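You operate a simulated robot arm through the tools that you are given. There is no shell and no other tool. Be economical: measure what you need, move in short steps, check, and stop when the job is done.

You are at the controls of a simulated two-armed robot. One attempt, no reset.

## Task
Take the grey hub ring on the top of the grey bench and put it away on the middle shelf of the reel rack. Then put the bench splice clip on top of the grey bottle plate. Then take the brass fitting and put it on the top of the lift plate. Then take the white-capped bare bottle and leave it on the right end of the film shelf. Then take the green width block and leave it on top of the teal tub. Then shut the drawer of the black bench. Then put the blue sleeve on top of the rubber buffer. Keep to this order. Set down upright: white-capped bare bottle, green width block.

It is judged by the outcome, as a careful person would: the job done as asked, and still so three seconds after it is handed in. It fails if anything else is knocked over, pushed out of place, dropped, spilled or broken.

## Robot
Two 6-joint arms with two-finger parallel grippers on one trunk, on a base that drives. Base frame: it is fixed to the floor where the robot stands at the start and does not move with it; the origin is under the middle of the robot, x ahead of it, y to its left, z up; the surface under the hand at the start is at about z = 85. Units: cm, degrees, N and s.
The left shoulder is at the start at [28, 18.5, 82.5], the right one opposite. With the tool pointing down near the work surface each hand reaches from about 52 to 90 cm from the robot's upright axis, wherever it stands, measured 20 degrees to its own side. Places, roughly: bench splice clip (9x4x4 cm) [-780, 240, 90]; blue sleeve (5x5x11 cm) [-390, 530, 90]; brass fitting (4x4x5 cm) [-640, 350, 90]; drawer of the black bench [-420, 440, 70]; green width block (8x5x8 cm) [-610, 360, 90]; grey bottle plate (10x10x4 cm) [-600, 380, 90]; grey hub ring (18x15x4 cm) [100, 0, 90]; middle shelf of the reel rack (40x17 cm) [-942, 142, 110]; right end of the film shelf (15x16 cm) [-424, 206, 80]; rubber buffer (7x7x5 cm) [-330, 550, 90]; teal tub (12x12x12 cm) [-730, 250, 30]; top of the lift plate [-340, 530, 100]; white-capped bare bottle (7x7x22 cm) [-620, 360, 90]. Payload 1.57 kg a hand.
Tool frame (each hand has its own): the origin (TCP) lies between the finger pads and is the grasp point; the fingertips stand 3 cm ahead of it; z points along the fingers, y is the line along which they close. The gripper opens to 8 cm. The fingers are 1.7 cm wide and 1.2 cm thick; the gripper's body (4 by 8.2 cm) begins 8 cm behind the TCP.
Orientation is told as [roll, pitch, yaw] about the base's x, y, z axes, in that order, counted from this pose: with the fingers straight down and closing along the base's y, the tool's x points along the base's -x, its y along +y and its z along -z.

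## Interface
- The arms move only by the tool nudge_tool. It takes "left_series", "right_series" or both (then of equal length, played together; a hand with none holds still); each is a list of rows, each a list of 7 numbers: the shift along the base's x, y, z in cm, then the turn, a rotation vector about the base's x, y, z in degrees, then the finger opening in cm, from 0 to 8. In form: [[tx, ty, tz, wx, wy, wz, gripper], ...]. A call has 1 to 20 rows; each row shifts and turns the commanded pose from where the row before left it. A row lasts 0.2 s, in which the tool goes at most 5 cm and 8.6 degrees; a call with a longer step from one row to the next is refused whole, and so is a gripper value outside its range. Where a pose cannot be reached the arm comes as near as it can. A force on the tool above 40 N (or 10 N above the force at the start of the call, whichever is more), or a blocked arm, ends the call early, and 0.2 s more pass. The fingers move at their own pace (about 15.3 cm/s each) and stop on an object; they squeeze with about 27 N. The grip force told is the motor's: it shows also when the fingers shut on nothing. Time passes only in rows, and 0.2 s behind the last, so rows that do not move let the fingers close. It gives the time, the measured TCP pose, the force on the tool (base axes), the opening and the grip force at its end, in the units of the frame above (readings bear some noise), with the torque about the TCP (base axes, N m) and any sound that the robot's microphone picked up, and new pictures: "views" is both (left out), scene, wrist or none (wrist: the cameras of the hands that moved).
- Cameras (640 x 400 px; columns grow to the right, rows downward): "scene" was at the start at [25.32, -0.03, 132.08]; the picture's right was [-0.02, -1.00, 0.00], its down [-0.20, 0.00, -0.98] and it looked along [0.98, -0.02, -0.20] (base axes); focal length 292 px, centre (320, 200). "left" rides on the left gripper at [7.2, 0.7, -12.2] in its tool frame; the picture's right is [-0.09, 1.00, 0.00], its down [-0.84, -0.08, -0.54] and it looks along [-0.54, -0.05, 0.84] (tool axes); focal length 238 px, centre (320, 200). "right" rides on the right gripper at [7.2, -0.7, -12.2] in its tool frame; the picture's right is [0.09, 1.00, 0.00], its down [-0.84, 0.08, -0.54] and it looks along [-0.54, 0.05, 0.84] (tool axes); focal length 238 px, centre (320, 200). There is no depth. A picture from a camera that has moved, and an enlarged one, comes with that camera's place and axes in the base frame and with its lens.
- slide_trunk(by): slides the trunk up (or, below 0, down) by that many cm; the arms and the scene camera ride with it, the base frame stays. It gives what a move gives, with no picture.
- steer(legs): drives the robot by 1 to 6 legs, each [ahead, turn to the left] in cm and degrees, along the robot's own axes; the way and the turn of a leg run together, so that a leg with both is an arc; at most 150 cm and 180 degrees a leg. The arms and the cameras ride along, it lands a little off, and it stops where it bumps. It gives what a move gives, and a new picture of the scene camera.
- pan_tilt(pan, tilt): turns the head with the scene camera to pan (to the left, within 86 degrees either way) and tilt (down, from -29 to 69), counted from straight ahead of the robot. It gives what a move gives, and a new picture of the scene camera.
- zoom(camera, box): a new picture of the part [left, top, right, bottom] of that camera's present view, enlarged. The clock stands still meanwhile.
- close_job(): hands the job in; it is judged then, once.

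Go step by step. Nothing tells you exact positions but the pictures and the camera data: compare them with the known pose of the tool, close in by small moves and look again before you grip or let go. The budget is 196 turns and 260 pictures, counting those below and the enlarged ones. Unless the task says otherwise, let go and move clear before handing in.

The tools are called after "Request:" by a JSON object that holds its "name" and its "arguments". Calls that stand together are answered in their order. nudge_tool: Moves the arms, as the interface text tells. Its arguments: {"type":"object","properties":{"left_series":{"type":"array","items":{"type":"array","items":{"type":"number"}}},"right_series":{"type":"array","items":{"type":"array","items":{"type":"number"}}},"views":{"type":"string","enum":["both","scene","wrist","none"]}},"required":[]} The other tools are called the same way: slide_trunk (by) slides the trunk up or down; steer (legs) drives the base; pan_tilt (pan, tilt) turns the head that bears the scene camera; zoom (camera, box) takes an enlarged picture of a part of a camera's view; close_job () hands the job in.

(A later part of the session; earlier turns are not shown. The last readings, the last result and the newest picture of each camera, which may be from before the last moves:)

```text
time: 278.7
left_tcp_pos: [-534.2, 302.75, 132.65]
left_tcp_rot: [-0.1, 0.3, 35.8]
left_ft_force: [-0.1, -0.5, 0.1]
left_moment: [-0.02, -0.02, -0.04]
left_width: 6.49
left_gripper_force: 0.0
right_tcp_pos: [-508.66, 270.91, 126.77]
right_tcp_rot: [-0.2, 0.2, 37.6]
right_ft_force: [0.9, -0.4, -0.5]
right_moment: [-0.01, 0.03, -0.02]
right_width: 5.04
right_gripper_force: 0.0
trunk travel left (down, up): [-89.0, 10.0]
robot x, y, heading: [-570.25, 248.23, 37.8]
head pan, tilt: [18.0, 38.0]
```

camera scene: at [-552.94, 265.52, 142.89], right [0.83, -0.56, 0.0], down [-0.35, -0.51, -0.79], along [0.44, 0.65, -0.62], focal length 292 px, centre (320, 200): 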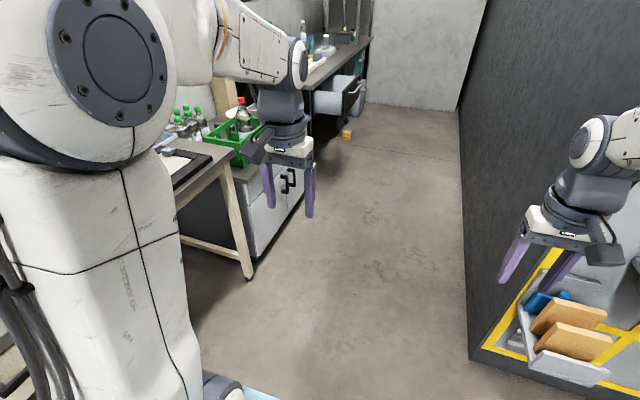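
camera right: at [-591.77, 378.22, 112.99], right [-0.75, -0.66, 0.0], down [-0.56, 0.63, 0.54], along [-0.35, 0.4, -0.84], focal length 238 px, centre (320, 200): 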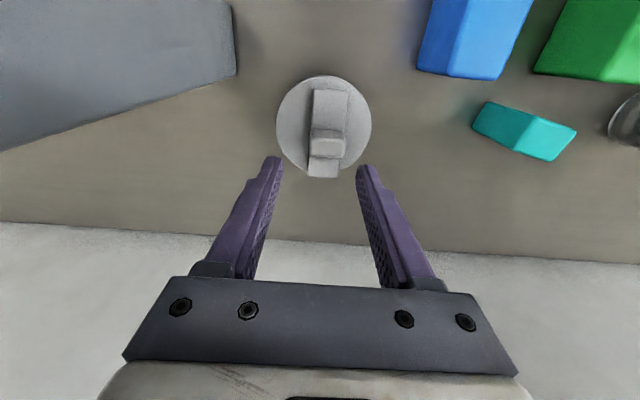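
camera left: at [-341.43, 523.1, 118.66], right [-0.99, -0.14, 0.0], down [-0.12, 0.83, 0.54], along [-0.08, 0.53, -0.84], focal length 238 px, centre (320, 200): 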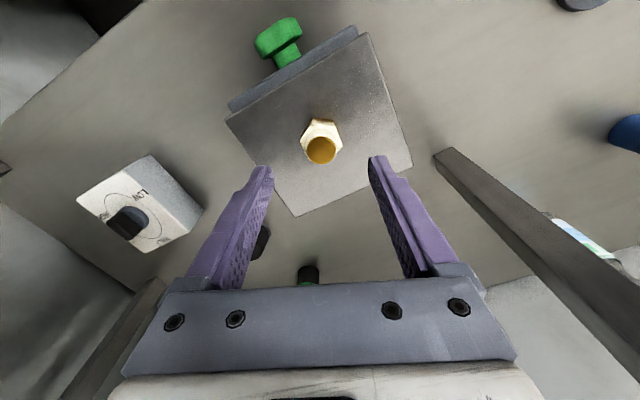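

Request:
{"name": "steer", "arguments": {"legs": [[0, 89.3], [35, 0]]}}

Request:
{"name": "zoom", "arguments": {"camera": "right", "box": [0, 0, 640, 400]}}

```text
time: 284.8
left_tcp_pos: [-645.68, 313.48, 132.72]
left_tcp_rot: [-0.1, 0.3, 125.1]
left_ft_force: [0.5, -0.9, 0.9]
left_moment: [0.0, 0.0, 0.06]
left_width: 6.49
left_gripper_force: 0.2
right_tcp_pos: [-613.6, 338.58, 126.68]
right_tcp_rot: [-0.2, 0.2, 127.0]
right_ft_force: [0.1, -0.1, 0.2]
right_moment: [-0.03, -0.01, 0.04]
right_width: 5.01
right_gripper_force: 0.1
trunk travel left (down, up): [-89.0, 10.0]
robot x, y, heading: [-591.84, 276.72, 127.3]
head pan, tilt: [18.0, 38.0]
camera scene: at [-608.47, 294.5, 164.9], right [0.57, 0.82, 0.0], down [0.51, -0.35, -0.79], along [-0.65, 0.45, -0.62], focal length 292 px, centre (320, 200)
```

scene: 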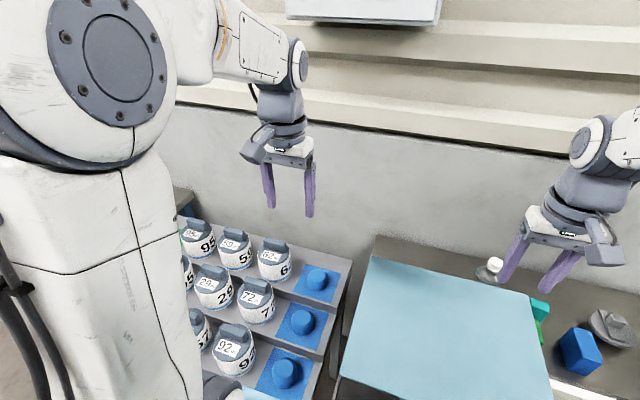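

```text
1.00 times, centred on (320, 200) of right (not enlarged: the box is as wide or as high as the picture)
camera zoom: at [-608.91, 333.27, 138.94], right [-0.74, -0.67, 0.0], down [-0.57, 0.62, 0.54], along [-0.36, 0.4, -0.84], focal length 238 px, centre (320, 200)
```

zoom: 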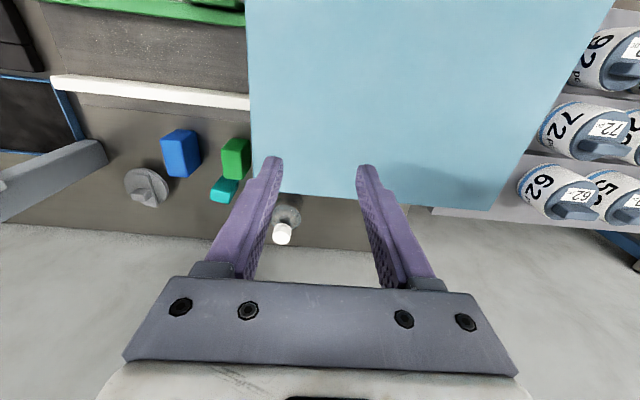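

The white cap shows at roughly [-623, 357], behind the box lid. Moving the right hand above it.

Request:
{"name": "nudge_tool", "arguments": {"right_series": [[-1.9, 3.7, -1, 0, 0, 0, 7], [-1.9, 3.7, -1, 0, 0, 0, 7], [-1.9, 3.7, -1, 0, 0, 0, 7], [-1.9, 3.7, -1, 0, 0, 0, 7], [-1.8, 3.6, -1, 0, 0, 0, 7], [0, 0, 0, 0, 0, 0, 7]], "views": "both"}}

```text
time: 286.2
left_tcp_pos: [-645.77, 313.52, 132.67]
left_tcp_rot: [0.0, 0.3, 125.0]
left_ft_force: [0.2, 0.5, -0.1]
left_moment: [0.01, -0.01, 0.04]
left_width: 6.48
left_gripper_force: 0.1
right_tcp_pos: [-623.55, 357.31, 121.51]
right_tcp_rot: [-0.1, 0.3, 127.0]
right_ft_force: [-0.7, 0.2, -1.2]
right_moment: [-0.01, -0.02, -0.01]
right_width: 7.0
right_gripper_force: 0.2
trunk travel left (down, up): [-89.0, 10.0]
robot x, y, heading: [-591.88, 276.61, 127.4]
head pan, tilt: [18.0, 38.0]
camera scene: at [-608.5, 294.55, 164.89], right [0.57, 0.82, 0.0], down [0.51, -0.35, -0.79], along [-0.65, 0.45, -0.62], focal length 292 px, centre (320, 200)
camera right: at [-618.84, 351.98, 133.76], right [-0.74, -0.67, 0.0], down [-0.57, 0.62, 0.54], along [-0.36, 0.4, -0.84], focal length 238 px, centre (320, 200)
```

scene: 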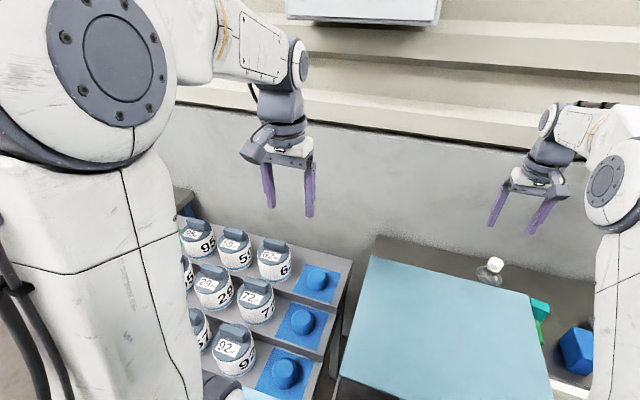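
right: 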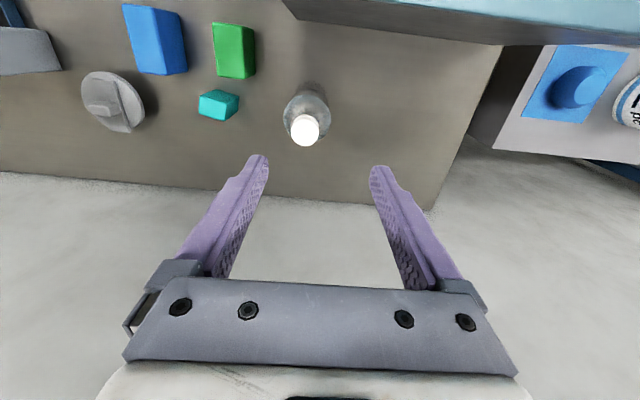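

Request:
{"name": "nudge_tool", "arguments": {"right_series": [[0.5, 0.8, 0, 0, 0, 0, 7], [0.45, 0.8, -2, 0, 0, 0, 7], [0, 0, -3, 0, 0, 0, 7], [0, 0, -3, 0, 0, 0, 7], [0, 0, 0, 0, 0, 0, 7]], "views": "both"}}

```text
time: 287.4
left_tcp_pos: [-645.66, 313.62, 132.68]
left_tcp_rot: [-0.1, 0.4, 125.1]
left_ft_force: [0.0, 0.5, -0.6]
left_moment: [0.01, -0.05, 0.04]
left_width: 6.51
left_gripper_force: 0.0
right_tcp_pos: [-622.39, 358.72, 113.72]
right_tcp_rot: [-0.2, 0.2, 126.9]
right_ft_force: [0.2, 0.2, -1.0]
right_moment: [0.01, 0.01, 0.02]
right_width: 7.0
right_gripper_force: 0.0
trunk travel left (down, up): [-89.0, 10.0]
robot x, y, heading: [-591.94, 276.52, 127.4]
head pan, tilt: [18.0, 38.0]
camera scene: at [-608.49, 294.54, 164.9], right [0.57, 0.82, 0.0], down [0.51, -0.35, -0.79], along [-0.65, 0.45, -0.62], focal length 292 px, centre (320, 200)
camera right: at [-617.68, 353.37, 125.89], right [-0.74, -0.67, 0.0], down [-0.57, 0.62, 0.54], along [-0.36, 0.4, -0.84], focal length 238 px, centre (320, 200)
```

scene: 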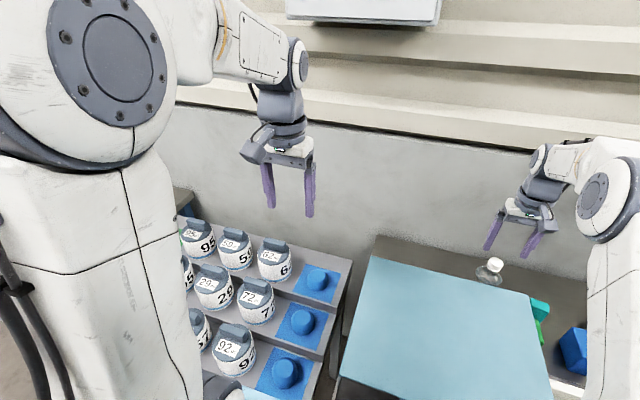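
right: 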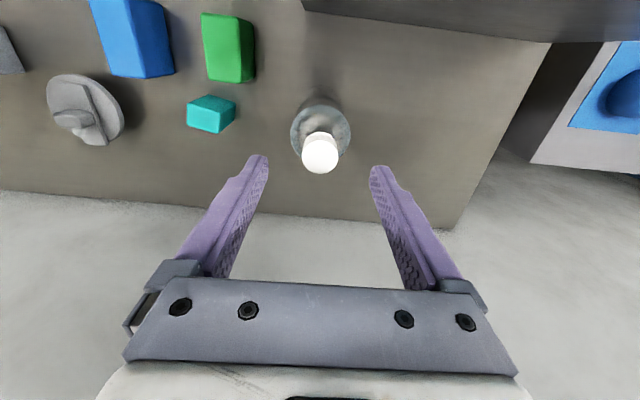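

Cap is centred. Lowering to grip it.

Request:
{"name": "nudge_tool", "arguments": {"right_series": [[0, 0, -3, 0, 0, 0, 6], [0, 0, -3, 0, 0, 0, 6], [0, 0, -2.6, 0, 0, 0, 6], [0, 0, 0, 0, 0, 0, 0], [0, 0, 0, 0, 0, 0, 0], [0, 0, 0, 0, 0, 0, 0]], "views": "wrist"}}

```text
time: 288.8
left_tcp_pos: [-645.64, 313.26, 132.78]
left_tcp_rot: [0.0, 0.2, 125.1]
left_ft_force: [0.5, 0.2, 0.3]
left_moment: [-0.01, 0.0, -0.02]
left_width: 6.51
left_gripper_force: 0.0
right_tcp_pos: [-622.22, 358.48, 105.68]
right_tcp_rot: [-0.2, -0.3, 127.1]
right_ft_force: [0.5, -1.1, 32.7]
right_moment: [-0.03, 0.44, 0.01]
right_width: 3.02
right_gripper_force: 27.4
trunk travel left (down, up): [-89.0, 10.0]
robot x, y, heading: [-591.4, 276.68, 127.1]
head pan, tilt: [18.0, 38.0]
camera right: at [-617.56, 353.06, 117.78], right [-0.74, -0.67, 0.0], down [-0.57, 0.62, 0.55], along [-0.36, 0.41, -0.84], focal length 238 px, centre (320, 200)
```

right: 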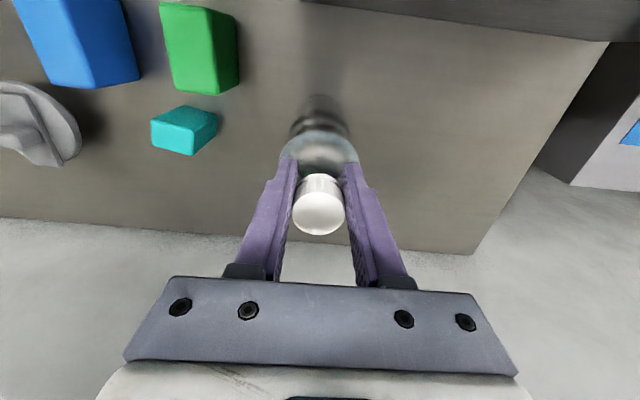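

Gripped the cap; fingertips were pressing on the bottle's shoulder, lifting now will relieve that.

Request:
{"name": "nudge_tool", "arguments": {"right_series": [[0, 0, 0.6, 0, 0, 0, 0], [0, 0, 1, 0, 0, 0, 0], [0, 0, 2, 0, 0, 0, 0], [0, 0, 3, 0, 0, 0, 0], [0, 0, 0, 0, 0, 0, 0]], "views": "wrist"}}

```text
time: 290.0
left_tcp_pos: [-645.71, 313.47, 132.67]
left_tcp_rot: [-0.1, 0.2, 125.1]
left_ft_force: [0.4, -0.4, -0.5]
left_moment: [0.01, 0.01, 0.0]
left_width: 6.5
left_gripper_force: 0.0
right_tcp_pos: [-621.75, 358.47, 111.83]
right_tcp_rot: [-0.1, 0.4, 127.0]
right_ft_force: [-0.3, -0.4, -4.8]
right_moment: [-0.04, -0.02, -0.01]
right_width: 2.93
right_gripper_force: 27.2
trunk travel left (down, up): [-89.0, 10.0]
robot x, y, heading: [-591.67, 276.79, 127.3]
head pan, tilt: [18.0, 38.0]
camera right: at [-617.15, 353.22, 124.03], right [-0.74, -0.67, 0.0], down [-0.57, 0.62, 0.54], along [-0.36, 0.4, -0.84], focal length 238 px, centre (320, 200)
```

right: 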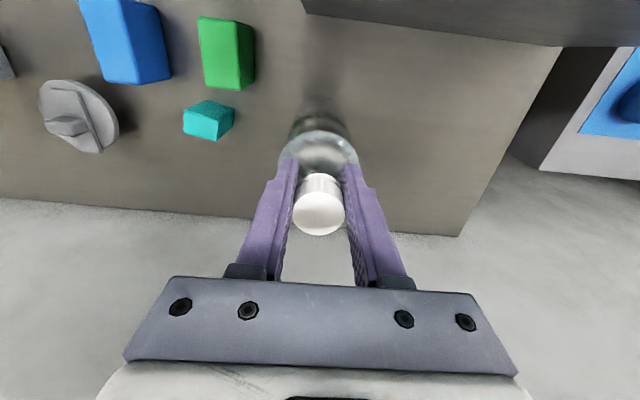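

Bottle held (~0.45 kg). To clear the box lid I'll raise the trunk fully and the hand further.

Request:
{"name": "slide_trunk", "arguments": {"by": 10}}

Request:
{"name": "nudge_tool", "arguments": {"right_series": [[0, 0, 3, 0, 0, 0, 0], [0, 0, 3, 0, 0, 0, 0], [0, 0, 3, 0, 0, 0, 0], [0, 0, 3, 0, 0, 0, 0], [0, 0, 3, 0, 0, 0, 0], [0, 0, 0, 0, 0, 0, 0]], "views": "scene"}}

```text
time: 291.3
left_tcp_pos: [-645.59, 313.61, 142.7]
left_tcp_rot: [-0.2, 0.2, 125.1]
left_ft_force: [-0.6, -0.9, 0.6]
left_moment: [-0.02, -0.01, 0.02]
left_width: 6.48
left_gripper_force: 0.1
right_tcp_pos: [-621.81, 358.67, 121.89]
right_tcp_rot: [-0.1, 0.1, 127.0]
right_ft_force: [-0.1, 1.1, -5.9]
right_moment: [-0.04, -0.01, 0.02]
right_width: 2.95
right_gripper_force: 27.3
trunk travel left (down, up): [-99.0, 0.0]
robot x, y, heading: [-591.79, 276.74, 127.1]
head pan, tilt: [18.0, 38.0]
```

```text
time: 292.7
left_tcp_pos: [-645.64, 313.52, 142.78]
left_tcp_rot: [-0.2, 0.3, 125.0]
left_ft_force: [0.5, -0.7, -0.7]
left_moment: [0.0, 0.01, -0.03]
left_width: 6.51
left_gripper_force: 0.2
right_tcp_pos: [-621.82, 358.87, 136.83]
right_tcp_rot: [-0.2, 0.1, 127.1]
right_ft_force: [0.7, 0.4, -5.4]
right_moment: [-0.06, -0.01, 0.02]
right_width: 2.92
right_gripper_force: 26.8
trunk travel left (down, up): [-99.0, 0.0]
robot x, y, heading: [-591.62, 276.98, 127.1]
head pan, tilt: [18.0, 38.0]
camera scene: at [-608.49, 294.55, 174.89], right [0.57, 0.82, 0.0], down [0.51, -0.35, -0.79], along [-0.65, 0.45, -0.62], focal length 292 px, centre (320, 200)
```

scene: 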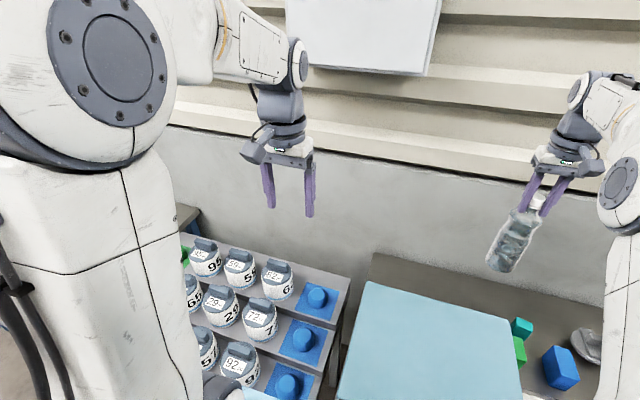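

Bottle is clear of the lid. Backing straight away from the bench.

Request:
{"name": "steer", "arguments": {"legs": [[-90, 0], [-47, 0]]}}

Request:
{"name": "nudge_tool", "arguments": {"right_series": [[2.4, -3.2, 0, 0, 0, 0, 0], [2.4, -3.2, 0, 0, 0, 0, 0], [2.4, -3.2, 0, 0, 0, 0, 0], [2.4, -3.2, 0, 0, 0, 0, 0], [2.4, -3.2, 0, 0, 0, 0, 0]], "views": "none"}}

Request:
{"name": "slide_trunk", "arguments": {"by": -15}}

Request:
{"name": "steer", "arguments": {"legs": [[0, -90]]}}

Request:
{"name": "pan_tilt", "arguments": {"pan": 0, "tilt": 32}}

```text
time: 299.9
left_tcp_pos: [-562.72, 202.68, 142.61]
left_tcp_rot: [-0.2, 0.4, 124.9]
left_ft_force: [0.2, 0.4, -0.4]
left_moment: [-0.03, 0.01, 0.03]
left_width: 6.48
left_gripper_force: 0.1
right_tcp_pos: [-538.74, 247.78, 136.77]
right_tcp_rot: [-0.2, 0.3, 126.7]
right_ft_force: [0.0, -0.7, -5.0]
right_moment: [-0.05, -0.03, 0.0]
right_width: 2.88
right_gripper_force: 27.6
trunk travel left (down, up): [-99.0, 0.0]
robot x, y, heading: [-508.96, 165.51, 127.0]
head pan, tilt: [18.0, 38.0]
camera scene: at [-525.63, 183.49, 174.9], right [0.57, 0.82, 0.0], down [0.5, -0.35, -0.79], along [-0.65, 0.45, -0.62], focal length 292 px, centre (320, 200)
```

scene: 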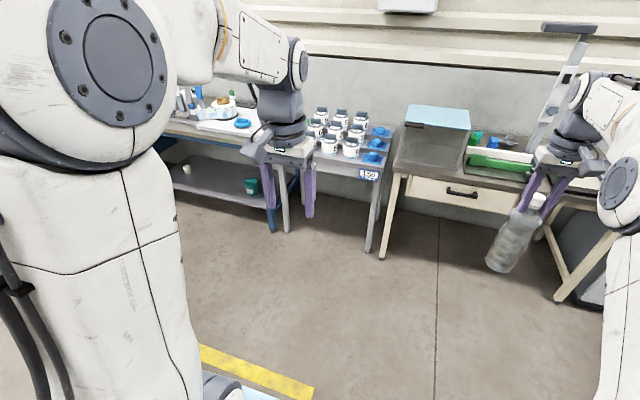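

```text
time: 301.1
left_tcp_pos: [-562.73, 202.53, 142.68]
left_tcp_rot: [-0.1, 0.3, 125.0]
left_ft_force: [-0.1, 0.1, -0.1]
left_moment: [-0.03, -0.05, 0.0]
left_width: 6.48
left_gripper_force: 0.0
right_tcp_pos: [-526.57, 231.85, 136.8]
right_tcp_rot: [-0.2, 0.3, 126.8]
right_ft_force: [-0.8, 0.1, -5.5]
right_moment: [-0.05, -0.05, -0.02]
right_width: 2.87
right_gripper_force: 26.5
trunk travel left (down, up): [-99.0, 0.0]
robot x, y, heading: [-508.89, 165.19, 126.9]
head pan, tilt: [18.0, 38.0]
```

```text
time: 302.9
left_tcp_pos: [-562.72, 202.65, 127.6]
left_tcp_rot: [-0.1, 0.3, 124.9]
left_ft_force: [0.6, 0.4, 0.3]
left_moment: [-0.01, 0.0, -0.02]
left_width: 6.49
left_gripper_force: 0.1
right_tcp_pos: [-526.57, 231.86, 121.87]
right_tcp_rot: [-0.1, 0.2, 126.7]
right_ft_force: [0.0, -0.6, -5.1]
right_moment: [-0.03, -0.08, 0.01]
right_width: 2.88
right_gripper_force: 26.4
trunk travel left (down, up): [-84.0, 15.0]
robot x, y, heading: [-508.94, 165.55, 127.0]
head pan, tilt: [18.0, 38.0]
```

```text
time: 307.1
left_tcp_pos: [-470.82, 218.55, 127.76]
left_tcp_rot: [-0.2, 0.2, 33.7]
left_ft_force: [-0.2, 0.4, 1.2]
left_moment: [-0.01, 0.01, 0.01]
left_width: 6.51
left_gripper_force: 0.0
right_tcp_pos: [-442.21, 181.8, 121.82]
right_tcp_rot: [-0.1, 0.2, 35.6]
right_ft_force: [0.8, 0.3, -4.8]
right_moment: [-0.04, 0.05, 0.01]
right_width: 2.79
right_gripper_force: 26.8
trunk travel left (down, up): [-84.0, 15.0]
robot x, y, heading: [-509.14, 165.82, 35.8]
head pan, tilt: [18.0, 38.0]
camera scene: at [-490.83, 182.05, 159.89], right [0.81, -0.59, 0.0], down [-0.36, -0.5, -0.79], along [0.47, 0.64, -0.62], focal length 292 px, centre (320, 200)
```

scene: 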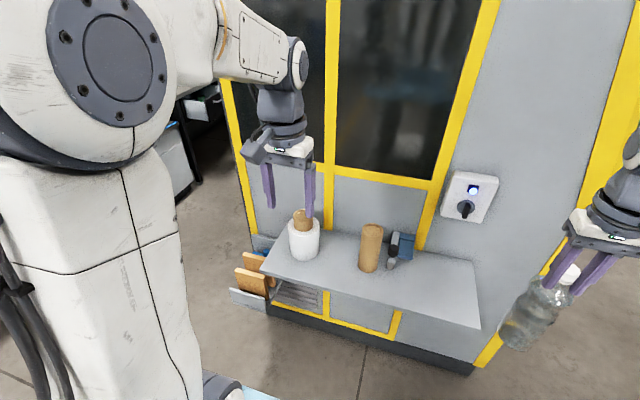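

```text
time: 307.9
left_tcp_pos: [-470.75, 218.56, 127.67]
left_tcp_rot: [-0.1, 0.4, 33.7]
left_ft_force: [0.4, 0.2, 0.7]
left_moment: [0.03, -0.03, 0.01]
left_width: 6.52
left_gripper_force: 0.1
right_tcp_pos: [-442.22, 181.91, 121.72]
right_tcp_rot: [-0.2, 0.3, 35.6]
right_ft_force: [0.4, 0.8, -4.8]
right_moment: [-0.03, 0.09, -0.04]
right_width: 2.78
right_gripper_force: 26.8
trunk travel left (down, up): [-84.0, 15.0]
robot x, y, heading: [-508.95, 165.22, 35.8]
head pan, tilt: [0.0, 32.0]
camera scene: at [-488.67, 180.33, 160.81], right [0.59, -0.81, 0.0], down [-0.43, -0.31, -0.85], along [0.69, 0.5, -0.53], focal length 292 px, centre (320, 200)
```

scene: 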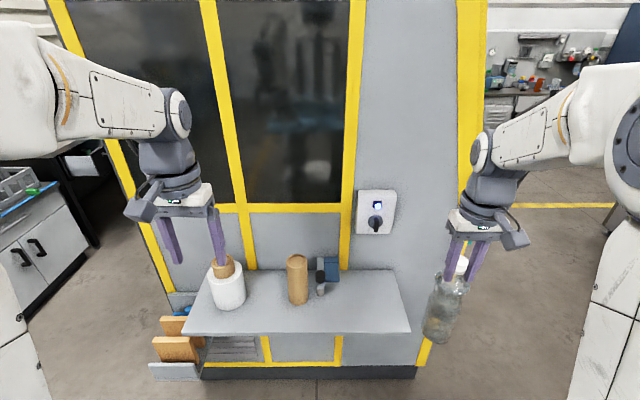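

The film shelf is ahead; its right end (target ~[-424, 206]) is free. The grip width is creeping, so I'll be quick: drive forward 14 cm and check the bottle in the wrist view.

Request:
{"name": "steer", "arguments": {"legs": [[14, 1]]}}

Request:
{"name": "zoom", "arguments": {"camera": "right", "box": [0, 0, 640, 400]}}

```text
time: 309.3
left_tcp_pos: [-460.5, 227.84, 127.66]
left_tcp_rot: [-0.1, 0.3, 35.0]
left_ft_force: [-0.1, -0.4, -0.3]
left_moment: [0.0, 0.02, -0.01]
left_width: 6.48
left_gripper_force: 0.1
right_tcp_pos: [-431.34, 191.61, 121.9]
right_tcp_rot: [-0.2, 0.2, 36.8]
right_ft_force: [0.0, 0.4, -6.0]
right_moment: [-0.02, 0.06, 0.01]
right_width: 2.77
right_gripper_force: 26.8
trunk travel left (down, up): [-84.0, 15.0]
robot x, y, heading: [-497.2, 173.61, 37.0]
head pan, tilt: [0.0, 32.0]
camera scene: at [-477.66, 189.1, 160.81], right [0.6, -0.8, 0.0], down [-0.42, -0.32, -0.85], along [0.68, 0.51, -0.53], focal length 292 px, centre (320, 200)
```

scene: 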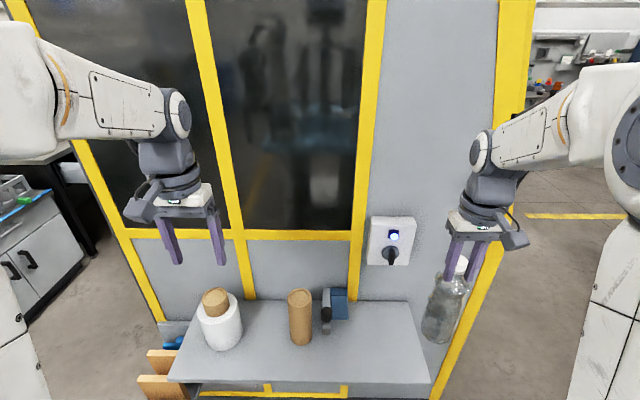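

```text
1.00 times, centred on (320, 200) of right (not enlarged: the box is as wide or as high as the picture)
camera zoom: at [-436.7, 186.78, 134.0], right [-0.67, 0.74, 0.0], down [0.62, 0.57, 0.54], along [0.4, 0.36, -0.84], focal length 238 px, centre (320, 200)
```

zoom: 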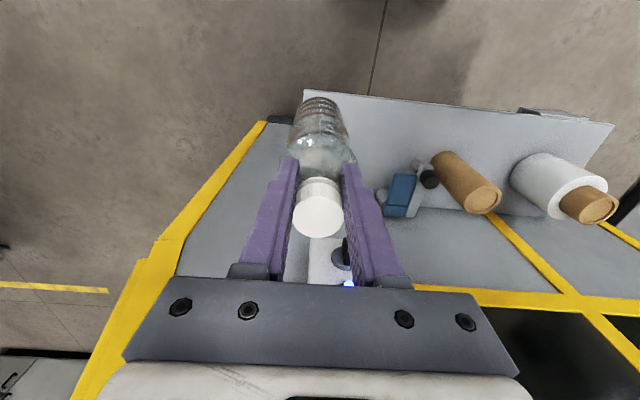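

The bottle hasn't slipped. Moving it over the right end of the shelf and lowering most of the way.

Request:
{"name": "nudge_tool", "arguments": {"right_series": [[1.6, 3.4, 0, 0, 0, 0, 0], [1.6, 3.4, -1, 0, 0, 0, 0], [1.6, 3.4, -2, 0, 0, 0, 0], [1.5, 3.2, -3, 0, 0, 0, 0], [0, 0, -3.5, 0, 0, 0, 0], [0, 0, -3.5, 0, 0, 0, 0], [0, 0, -3, 0, 0, 0, 0], [0, 0, 0, 0, 0, 0, 0]], "views": "both"}}

```text
time: 311.1
left_tcp_pos: [-460.5, 227.78, 127.67]
left_tcp_rot: [-0.2, 0.4, 34.9]
left_ft_force: [0.0, 0.1, -0.2]
left_moment: [-0.01, -0.02, -0.04]
left_width: 6.52
left_gripper_force: 0.1
right_tcp_pos: [-425.08, 205.01, 105.82]
right_tcp_rot: [-0.1, 0.2, 36.8]
right_ft_force: [0.2, -0.4, 0.3]
right_moment: [0.0, -0.01, -0.03]
right_width: 0.0
right_gripper_force: 21.0
trunk travel left (down, up): [-84.0, 15.0]
robot x, y, heading: [-497.34, 173.54, 37.1]
head pan, tilt: [0.0, 32.0]
camera scene: at [-477.63, 189.13, 160.82], right [0.6, -0.8, 0.0], down [-0.42, -0.32, -0.85], along [0.68, 0.51, -0.53], focal length 292 px, centre (320, 200)
camera right: at [-430.5, 200.24, 118.02], right [-0.67, 0.74, 0.0], down [0.62, 0.57, 0.54], along [0.4, 0.36, -0.84], focal length 238 px, centre (320, 200)
```

scene: 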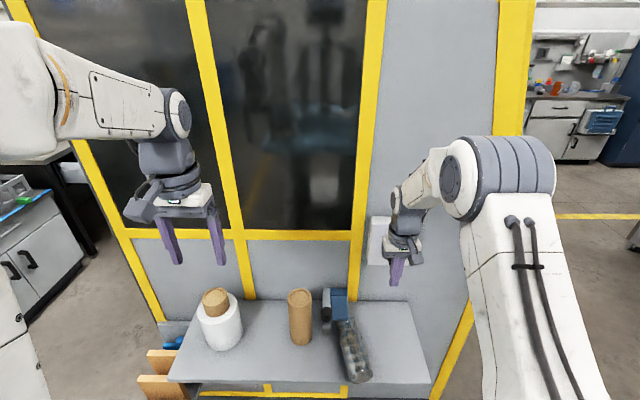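
right: 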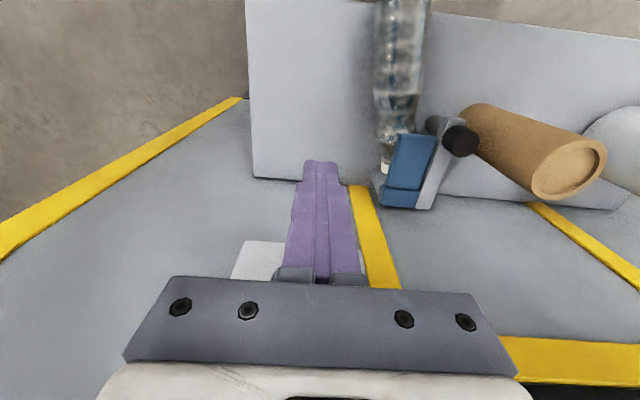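

The cap slipped out and the bottle fell over onto the shelf. Checking where it lies and whether it is still.

Request:
{"name": "nudge_tool", "arguments": {"right_series": [[0, 0, 2, 0, 0, 0, 4], [0, 0, 2, 0, 0, 0, 8]], "views": "both"}}

Request:
{"name": "zoom", "arguments": {"camera": "scene", "box": [260, 260, 460, 400]}}

```text
time: 311.7
left_tcp_pos: [-460.65, 227.72, 127.71]
left_tcp_rot: [-0.1, 0.3, 35.0]
left_ft_force: [0.3, -0.1, -0.8]
left_moment: [0.02, -0.02, -0.03]
left_width: 6.51
left_gripper_force: 0.1
right_tcp_pos: [-425.03, 204.92, 109.79]
right_tcp_rot: [-0.2, 0.3, 36.8]
right_ft_force: [0.0, 0.5, 0.7]
right_moment: [-0.01, -0.02, 0.03]
right_width: 8.0
right_gripper_force: 0.1
trunk travel left (down, up): [-84.0, 15.0]
robot x, y, heading: [-497.54, 173.59, 37.0]
head pan, tilt: [0.0, 32.0]
camera scene: at [-477.65, 189.11, 160.82], right [0.6, -0.8, 0.0], down [-0.42, -0.32, -0.85], along [0.68, 0.51, -0.53], focal length 292 px, centre (320, 200)
camera right: at [-430.44, 200.11, 121.98], right [-0.67, 0.74, 0.0], down [0.62, 0.57, 0.54], along [0.4, 0.36, -0.84], focal length 238 px, centre (320, 200)
```

scene: 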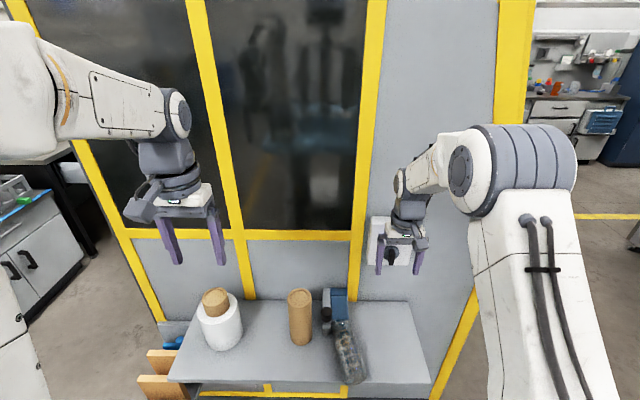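
right: 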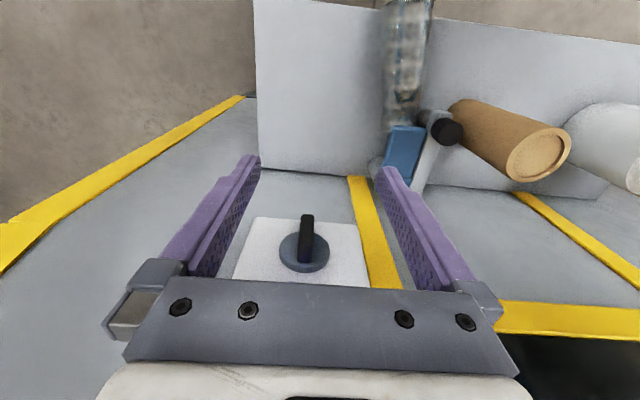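

```text
2.86 times, centred on (360, 330) of scene
camera zoom: at [-477.65, 189.11, 160.82], right [0.6, -0.8, 0.0], down [-0.42, -0.32, -0.85], along [0.68, 0.51, -0.53], focal length 833 px, centre (206, -171)
```

zoom: 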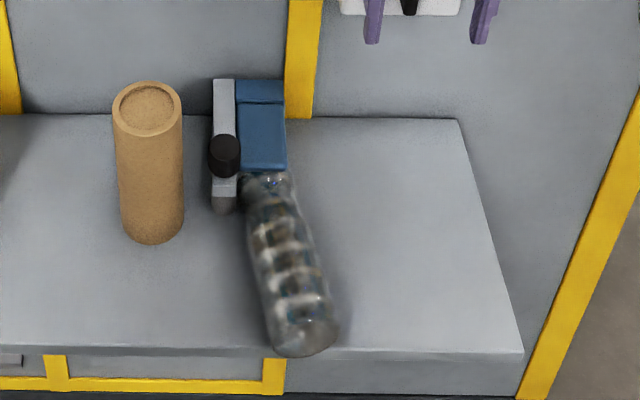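

Request:
{"name": "nudge_tool", "arguments": {"right_series": [[0, 0, 0, 0, 0, 0, 8], [0, 0, 0, 0, 0, 0, 8], [0, 0, 0, 0, 0, 0, 8]], "views": "none"}}

Request:
{"name": "zoom", "arguments": {"camera": "scene", "box": [260, 260, 460, 400]}}

Request:
{"name": "zoom", "arguments": {"camera": "right", "box": [240, 0, 560, 200]}}

```text
time: 312.5
left_tcp_pos: [-460.53, 227.75, 127.52]
left_tcp_rot: [-0.1, 0.3, 35.1]
left_ft_force: [1.1, -0.1, -0.5]
left_moment: [0.02, 0.02, -0.03]
left_width: 6.47
left_gripper_force: 0.0
right_tcp_pos: [-424.91, 205.02, 109.8]
right_tcp_rot: [-0.1, 0.1, 36.7]
right_ft_force: [0.1, -0.3, -0.2]
right_moment: [0.02, 0.03, 0.0]
right_width: 7.99
right_gripper_force: 0.1
trunk travel left (down, up): [-84.0, 15.0]
robot x, y, heading: [-497.83, 173.5, 37.0]
head pan, tilt: [0.0, 32.0]
```

```text
2.86 times, centred on (360, 330) of scene
camera zoom: at [-477.66, 189.11, 160.82], right [0.6, -0.8, 0.0], down [-0.42, -0.32, -0.85], along [0.68, 0.51, -0.53], focal length 833 px, centre (206, -171)
```

zoom: 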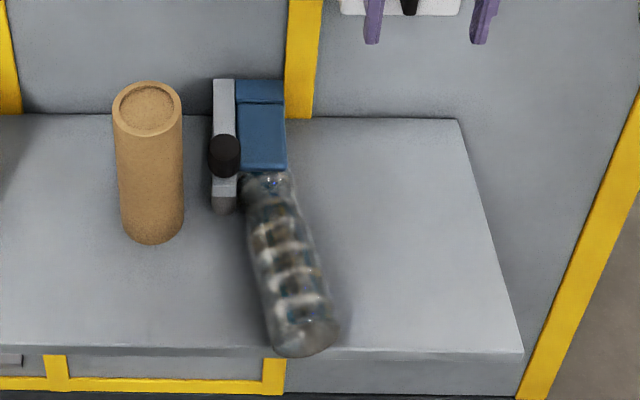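

```text
2.00 times, centred on (400, 100) of right
camera zoom: at [-430.44, 200.11, 121.98], right [-0.67, 0.74, 0.0], down [0.62, 0.57, 0.54], along [0.4, 0.36, -0.84], focal length 477 px, centre (160, 400)
```

zoom: 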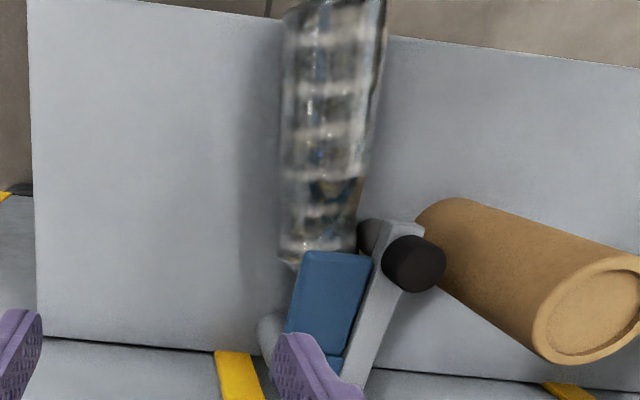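

The bottle is lying still, roughly along the shelf's depth (axis at w≈430), cap next to the tape dispenser. I'll pick it up by its body from above, then tilt it upright. Moving the hand over it.

Request:
{"name": "nudge_tool", "arguments": {"right_series": [[-3, 2.3, 0, 0, 0, 0, 8], [-3, 2.3, 0, 0, 0, 0, 8], [-3.1, 2.4, 0, 0, 0, 0, 8], [0, 0, 0, 0, 0, 0, 8]], "views": "both"}}

```text
time: 313.5
left_tcp_pos: [-460.39, 227.78, 127.7]
left_tcp_rot: [-0.1, 0.3, 35.0]
left_ft_force: [0.0, 0.3, 0.8]
left_moment: [-0.04, 0.06, 0.0]
left_width: 6.52
left_gripper_force: 0.0
right_tcp_pos: [-434.1, 212.05, 109.57]
right_tcp_rot: [-0.2, 0.2, 36.8]
right_ft_force: [-0.3, 0.2, -0.2]
right_moment: [-0.01, 0.0, 0.01]
right_width: 7.97
right_gripper_force: 0.1
trunk travel left (down, up): [-84.0, 15.0]
robot x, y, heading: [-497.51, 173.82, 36.9]
head pan, tilt: [0.0, 32.0]
camera scene: at [-477.67, 189.13, 160.82], right [0.6, -0.8, 0.0], down [-0.42, -0.32, -0.85], along [0.68, 0.51, -0.53], focal length 292 px, centre (320, 200)
camera right: at [-439.43, 207.25, 121.77], right [-0.67, 0.74, 0.0], down [0.62, 0.57, 0.54], along [0.4, 0.36, -0.84], focal length 238 px, centre (320, 200)
```

scene: 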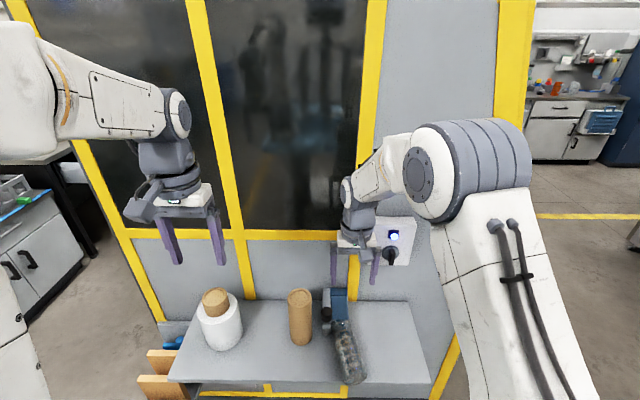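
right: 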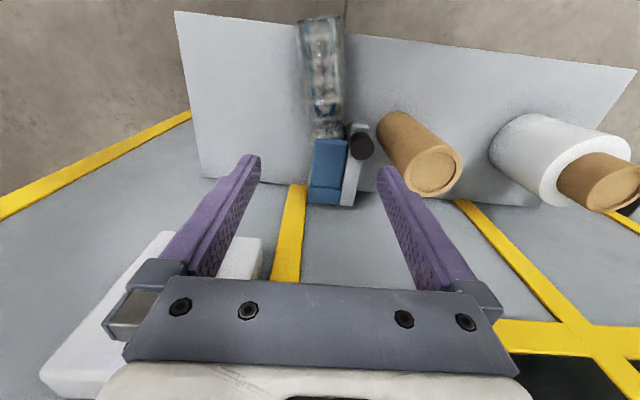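

I'll align the hand with the bottle's axis (+10° yaw) and descend partway to check the lateral fit.

Request:
{"name": "nudge_tool", "arguments": {"right_series": [[0, 0.4, -3, 0, 0, 5, 8], [0, 0.3, -4, 0, 0, 5, 8], [0, 0, -4, 0, 0, 0, 8], [0, 0, -3, 0, 0, 0, 8], [0, 0, 0, 0, 0, 0, 8]], "views": "both"}}

```text
time: 314.7
left_tcp_pos: [-460.45, 227.71, 127.74]
left_tcp_rot: [-0.1, 0.3, 35.1]
left_ft_force: [0.6, -0.4, -0.3]
left_moment: [0.03, -0.01, 0.0]
left_width: 6.49
left_gripper_force: 0.2
right_tcp_pos: [-433.98, 212.88, 95.65]
right_tcp_rot: [-0.2, 0.2, 46.9]
right_ft_force: [0.2, -0.4, 0.1]
right_moment: [-0.01, -0.04, 0.0]
right_width: 8.03
right_gripper_force: 0.0
trunk travel left (down, up): [-84.0, 15.0]
robot x, y, heading: [-497.82, 173.84, 37.0]
head pan, tilt: [0.0, 32.0]
camera scene: at [-477.64, 189.12, 160.82], right [0.6, -0.8, 0.0], down [-0.42, -0.32, -0.85], along [0.68, 0.51, -0.53], focal length 292 px, centre (320, 200)
camera right: at [-438.52, 207.16, 107.87], right [-0.79, 0.61, 0.0], down [0.52, 0.67, 0.54], along [0.33, 0.42, -0.84], focal length 238 px, centre (320, 200)
```

scene: 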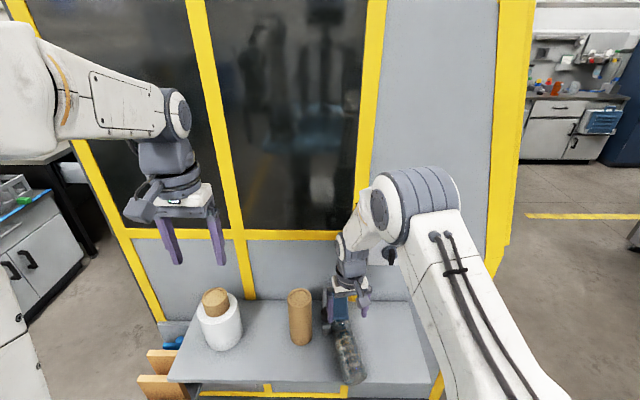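
right: 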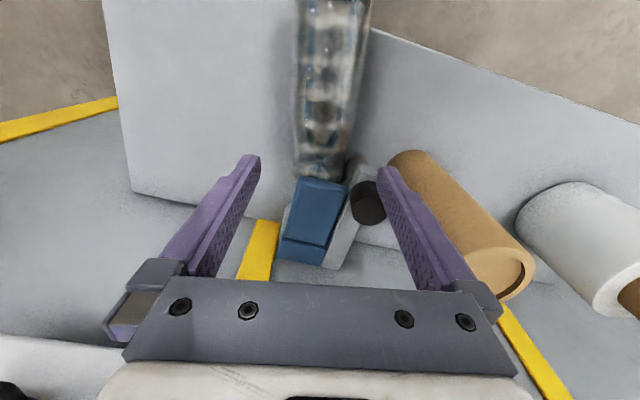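

The hand would land on the tapered shoulder next to the dispenser's knob; I'll shift 2.7 cm toward the bottle's base and go down further.

Request:
{"name": "nudge_tool", "arguments": {"right_series": [[-0.9, -1.0, 0, 0, 0, 0, 8], [-0.8, -1.1, -2, 0, 0, 0, 8], [0, 0, -2, 0, 0, 0, 8], [0, 0, -1.5, 0, 0, 0, 8], [0, 0, 0, 0, 0, 0, 8]], "views": "wrist"}}

```text
time: 315.9
left_tcp_pos: [-460.52, 227.7, 127.7]
left_tcp_rot: [-0.1, 0.3, 35.0]
left_ft_force: [0.3, 0.1, 0.5]
left_moment: [0.02, -0.02, -0.04]
left_width: 6.5
left_gripper_force: 0.0
right_tcp_pos: [-435.72, 210.55, 90.24]
right_tcp_rot: [-0.1, 0.1, 46.8]
right_ft_force: [0.8, -0.6, 0.0]
right_moment: [-0.02, -0.01, -0.02]
right_width: 8.0
right_gripper_force: 0.1
trunk travel left (down, up): [-84.0, 15.0]
robot x, y, heading: [-497.37, 174.14, 37.1]
head pan, tilt: [0.0, 32.0]
camera right: at [-440.25, 204.99, 102.43], right [-0.79, 0.61, 0.0], down [0.52, 0.67, 0.54], along [0.33, 0.42, -0.84], focal length 238 px, centre (320, 200)
```

right: 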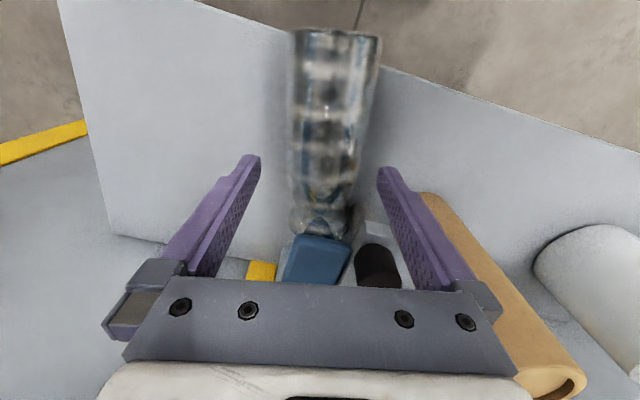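

Good lateral fit. Descending around the body and closing.

Request:
{"name": "nudge_tool", "arguments": {"right_series": [[0, 0, -2, 0, 0, 0, 8], [0, 0, -2, 0, 0, 0, 8], [0, 0, -1.7, 0, 0, 0, 8], [0, 0, 0, 0, 0, 0, 0], [0, 0, 0, 0, 0, 0, 0], [0, 0, 0, 0, 0, 0, 0]], "views": "wrist"}}

```text
time: 317.3
left_tcp_pos: [-460.66, 227.76, 127.68]
left_tcp_rot: [-0.1, 0.2, 35.0]
left_ft_force: [0.7, 0.2, -1.0]
left_moment: [-0.03, 0.01, -0.02]
left_width: 6.51
left_gripper_force: 0.1
right_tcp_pos: [-435.88, 210.78, 84.64]
right_tcp_rot: [-0.2, 0.2, 46.8]
right_ft_force: [-0.6, 0.9, 0.9]
right_moment: [-0.13, 0.11, 0.08]
right_width: 6.36
right_gripper_force: 26.7
trunk travel left (down, up): [-84.0, 15.0]
robot x, y, heading: [-497.41, 173.68, 36.9]
head pan, tilt: [0.0, 32.0]
camera right: at [-440.42, 205.16, 96.84], right [-0.79, 0.61, 0.0], down [0.52, 0.67, 0.54], along [0.33, 0.42, -0.84], focal length 238 px, centre (320, 200)
```

right: 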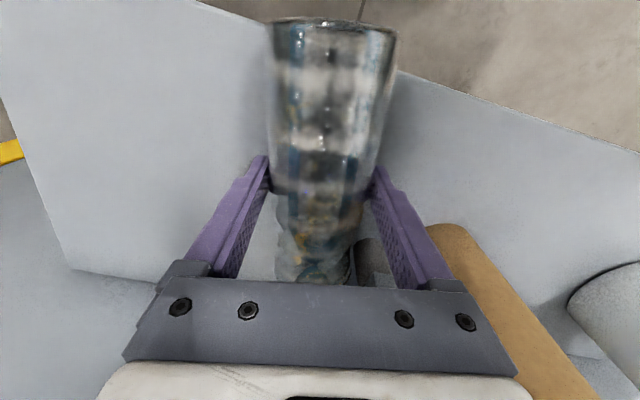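

Gripped at 6.4 cm. Lifting slightly and drawing it back along its axis, away from the dispenser.

Request:
{"name": "nudge_tool", "arguments": {"right_series": [[0, 0, 0.6, 0, 0, 0, 0], [-0.7, -0.7, 0.1, 0, 0, 0, 0], [-1.5, -1.5, 0.2, 0, 0, 0, 0], [-1.8, -1.8, 0.4, 0, 0, 0, 0], [-1.8, -1.8, 0.8, 0, 0, 0, 0], [0, 0, 0, 0, 0, 0, 0]], "views": "both"}}

```text
time: 318.7
left_tcp_pos: [-460.6, 227.65, 127.69]
left_tcp_rot: [-0.2, 0.3, 35.0]
left_ft_force: [0.1, 1.0, -0.2]
left_moment: [0.03, 0.03, -0.01]
left_width: 6.52
left_gripper_force: 0.0
right_tcp_pos: [-441.29, 204.56, 86.65]
right_tcp_rot: [-0.1, 0.3, 46.8]
right_ft_force: [-0.2, -0.1, -5.1]
right_moment: [-0.01, 0.01, 0.0]
right_width: 6.35
right_gripper_force: 27.0
trunk travel left (down, up): [-84.0, 15.0]
robot x, y, heading: [-497.38, 173.8, 37.0]
head pan, tilt: [0.0, 32.0]
camera scene: at [-477.65, 189.11, 160.82], right [0.6, -0.8, 0.0], down [-0.42, -0.32, -0.85], along [0.68, 0.51, -0.53], focal length 292 px, centre (320, 200)
camera right: at [-445.88, 198.93, 98.82], right [-0.79, 0.61, 0.0], down [0.52, 0.67, 0.54], along [0.33, 0.42, -0.84], focal length 238 px, centre (320, 200)
```

scene: 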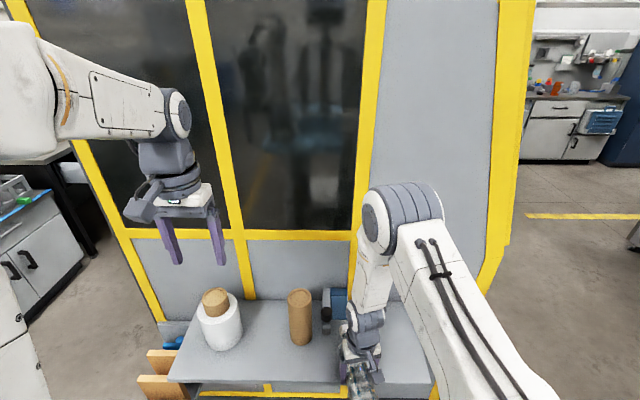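
right: 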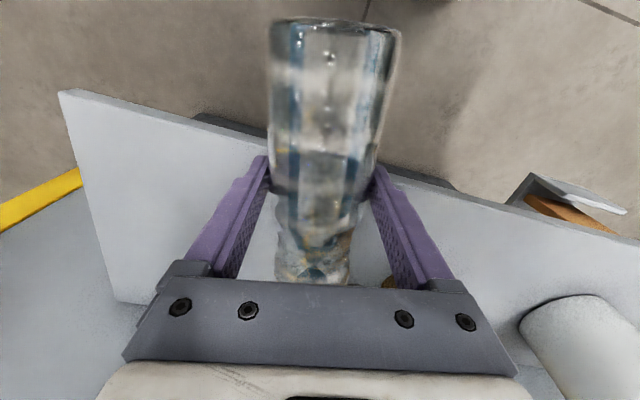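

Bottle held at its balance point, dispenser undisturbed. Lifting it up high, then backing the base 25 cm to have room to tilt the hand.

Request:
{"name": "nudge_tool", "arguments": {"right_series": [[-0.5, -0.4, 3.5, 0, 0, 0, 0], [0, 0, 4, 0, 0, 0, 0], [0, 0, 4, 0, 0, 0, 0], [0, 0, 4, 0, 0, 0, 0], [0, 0, 4, 0, 0, 0, 0], [0, 0, 3, 0, 0, 0, 0]], "views": "none"}}

Request:
{"name": "steer", "arguments": {"legs": [[-25, 0]]}}

```text
time: 320.1
left_tcp_pos: [-460.47, 227.72, 127.62]
left_tcp_rot: [-0.1, 0.2, 35.0]
left_ft_force: [-0.2, -0.5, 0.3]
left_moment: [-0.02, 0.0, -0.01]
left_width: 6.5
left_gripper_force: 0.0
right_tcp_pos: [-441.85, 204.22, 109.14]
right_tcp_rot: [-0.1, 0.3, 46.7]
right_ft_force: [0.1, 0.0, -5.6]
right_moment: [-0.06, 0.07, -0.03]
right_width: 6.34
right_gripper_force: 26.9
trunk travel left (down, up): [-84.0, 15.0]
robot x, y, heading: [-497.59, 173.88, 36.8]
head pan, tilt: [0.0, 32.0]
```

```text
time: 321.9
left_tcp_pos: [-480.39, 212.59, 127.63]
left_tcp_rot: [0.0, 0.3, 34.8]
left_ft_force: [-0.1, 0.8, 0.5]
left_moment: [-0.02, 0.02, 0.01]
left_width: 6.51
left_gripper_force: 0.2
right_tcp_pos: [-461.79, 189.02, 109.14]
right_tcp_rot: [-0.2, 0.3, 46.7]
right_ft_force: [0.0, 0.0, -5.6]
right_moment: [-0.01, 0.04, 0.02]
right_width: 6.35
right_gripper_force: 27.2
trunk travel left (down, up): [-84.0, 15.0]
robot x, y, heading: [-517.64, 158.82, 36.8]
head pan, tilt: [0.0, 32.0]
camera scene: at [-497.62, 174.02, 160.81], right [0.6, -0.8, 0.0], down [-0.42, -0.32, -0.85], along [0.68, 0.51, -0.53], focal length 292 px, centre (320, 200)
```

scene: 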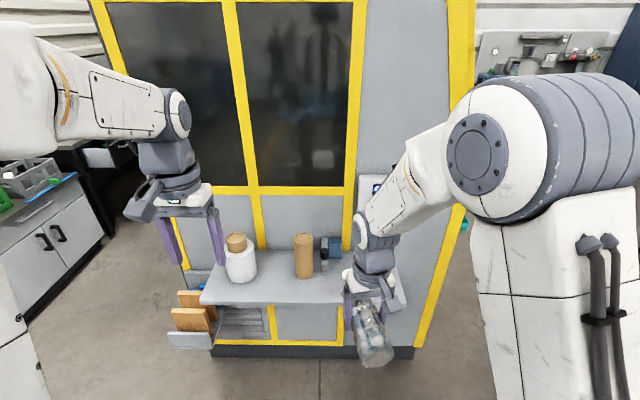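

Now tilting the hand forward to horizontal (bottle upright) while extending the arm.

Request:
{"name": "nudge_tool", "arguments": {"right_series": [[1.5, 1.1, 0.5, 5.83, -5.48, 0, 0], [1.5, 1.1, 0.5, 5.83, -5.48, 0, 0], [1.5, 1.1, 0.5, 5.83, -5.48, 0, 0], [1.5, 1.1, 0.5, 5.83, -5.48, 0, 0], [1.5, 1.1, 0, 5.83, -5.48, 0, 0], [1.5, 1.1, 0, 5.83, -5.48, 0, 0], [1.5, 1.1, 0, 5.83, -5.48, 0, 0], [1.5, 1.1, 0, 5.83, -5.48, 0, 0], [1.5, 1.1, 0, 5.83, -5.48, 0, 0], [1.5, 1.1, 0, 5.83, -5.48, 0, 0], [0, 0, 0, 5.83, -5.48, 0, 0], [0, 0, 0, 0, 0, 0, 0]], "views": "both"}}

```text
time: 324.5
left_tcp_pos: [-480.4, 212.49, 127.85]
left_tcp_rot: [-0.1, 0.3, 34.8]
left_ft_force: [-1.0, 0.2, 0.1]
left_moment: [-0.01, 0.02, 0.04]
left_width: 6.53
left_gripper_force: 0.1
right_tcp_pos: [-447.83, 199.61, 110.63]
right_tcp_rot: [1.6, -82.9, 46.2]
right_ft_force: [-0.5, 0.5, -5.3]
right_moment: [-0.05, 0.05, 0.0]
right_width: 6.35
right_gripper_force: 26.9
right hand out of reach, approached as far as the arm can: row 4
trunk travel left (down, up): [-84.0, 15.0]
robot x, y, heading: [-517.53, 159.18, 37.2]
head pan, tilt: [0.0, 32.0]
camera scene: at [-497.62, 174.02, 160.81], right [0.6, -0.8, 0.0], down [-0.42, -0.32, -0.85], along [0.68, 0.51, -0.53], focal length 292 px, centre (320, 200)
camera right: at [-456.31, 189.56, 104.92], right [-0.75, 0.66, -0.09], down [-0.35, -0.27, 0.9], along [0.57, 0.7, 0.43], focal length 238 px, centre (320, 200)
```

scene: 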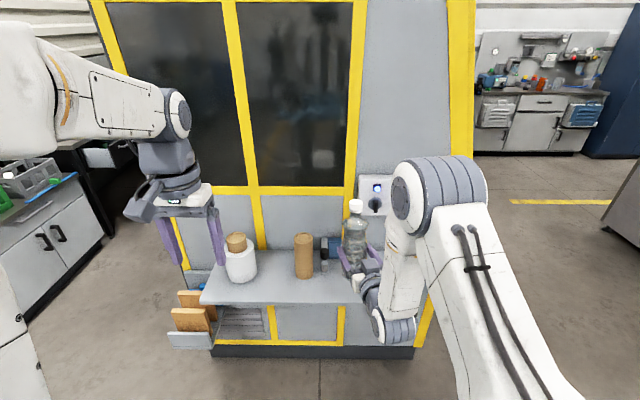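
right: 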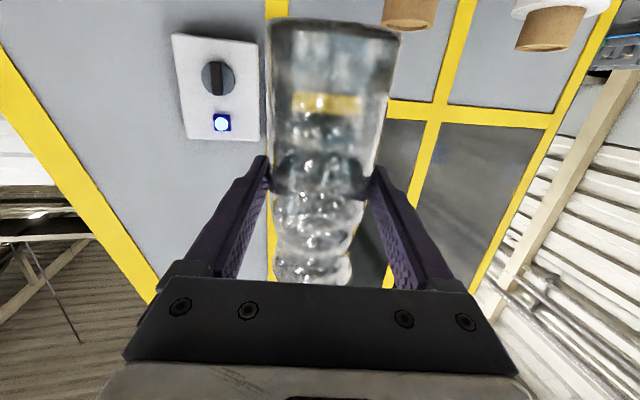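

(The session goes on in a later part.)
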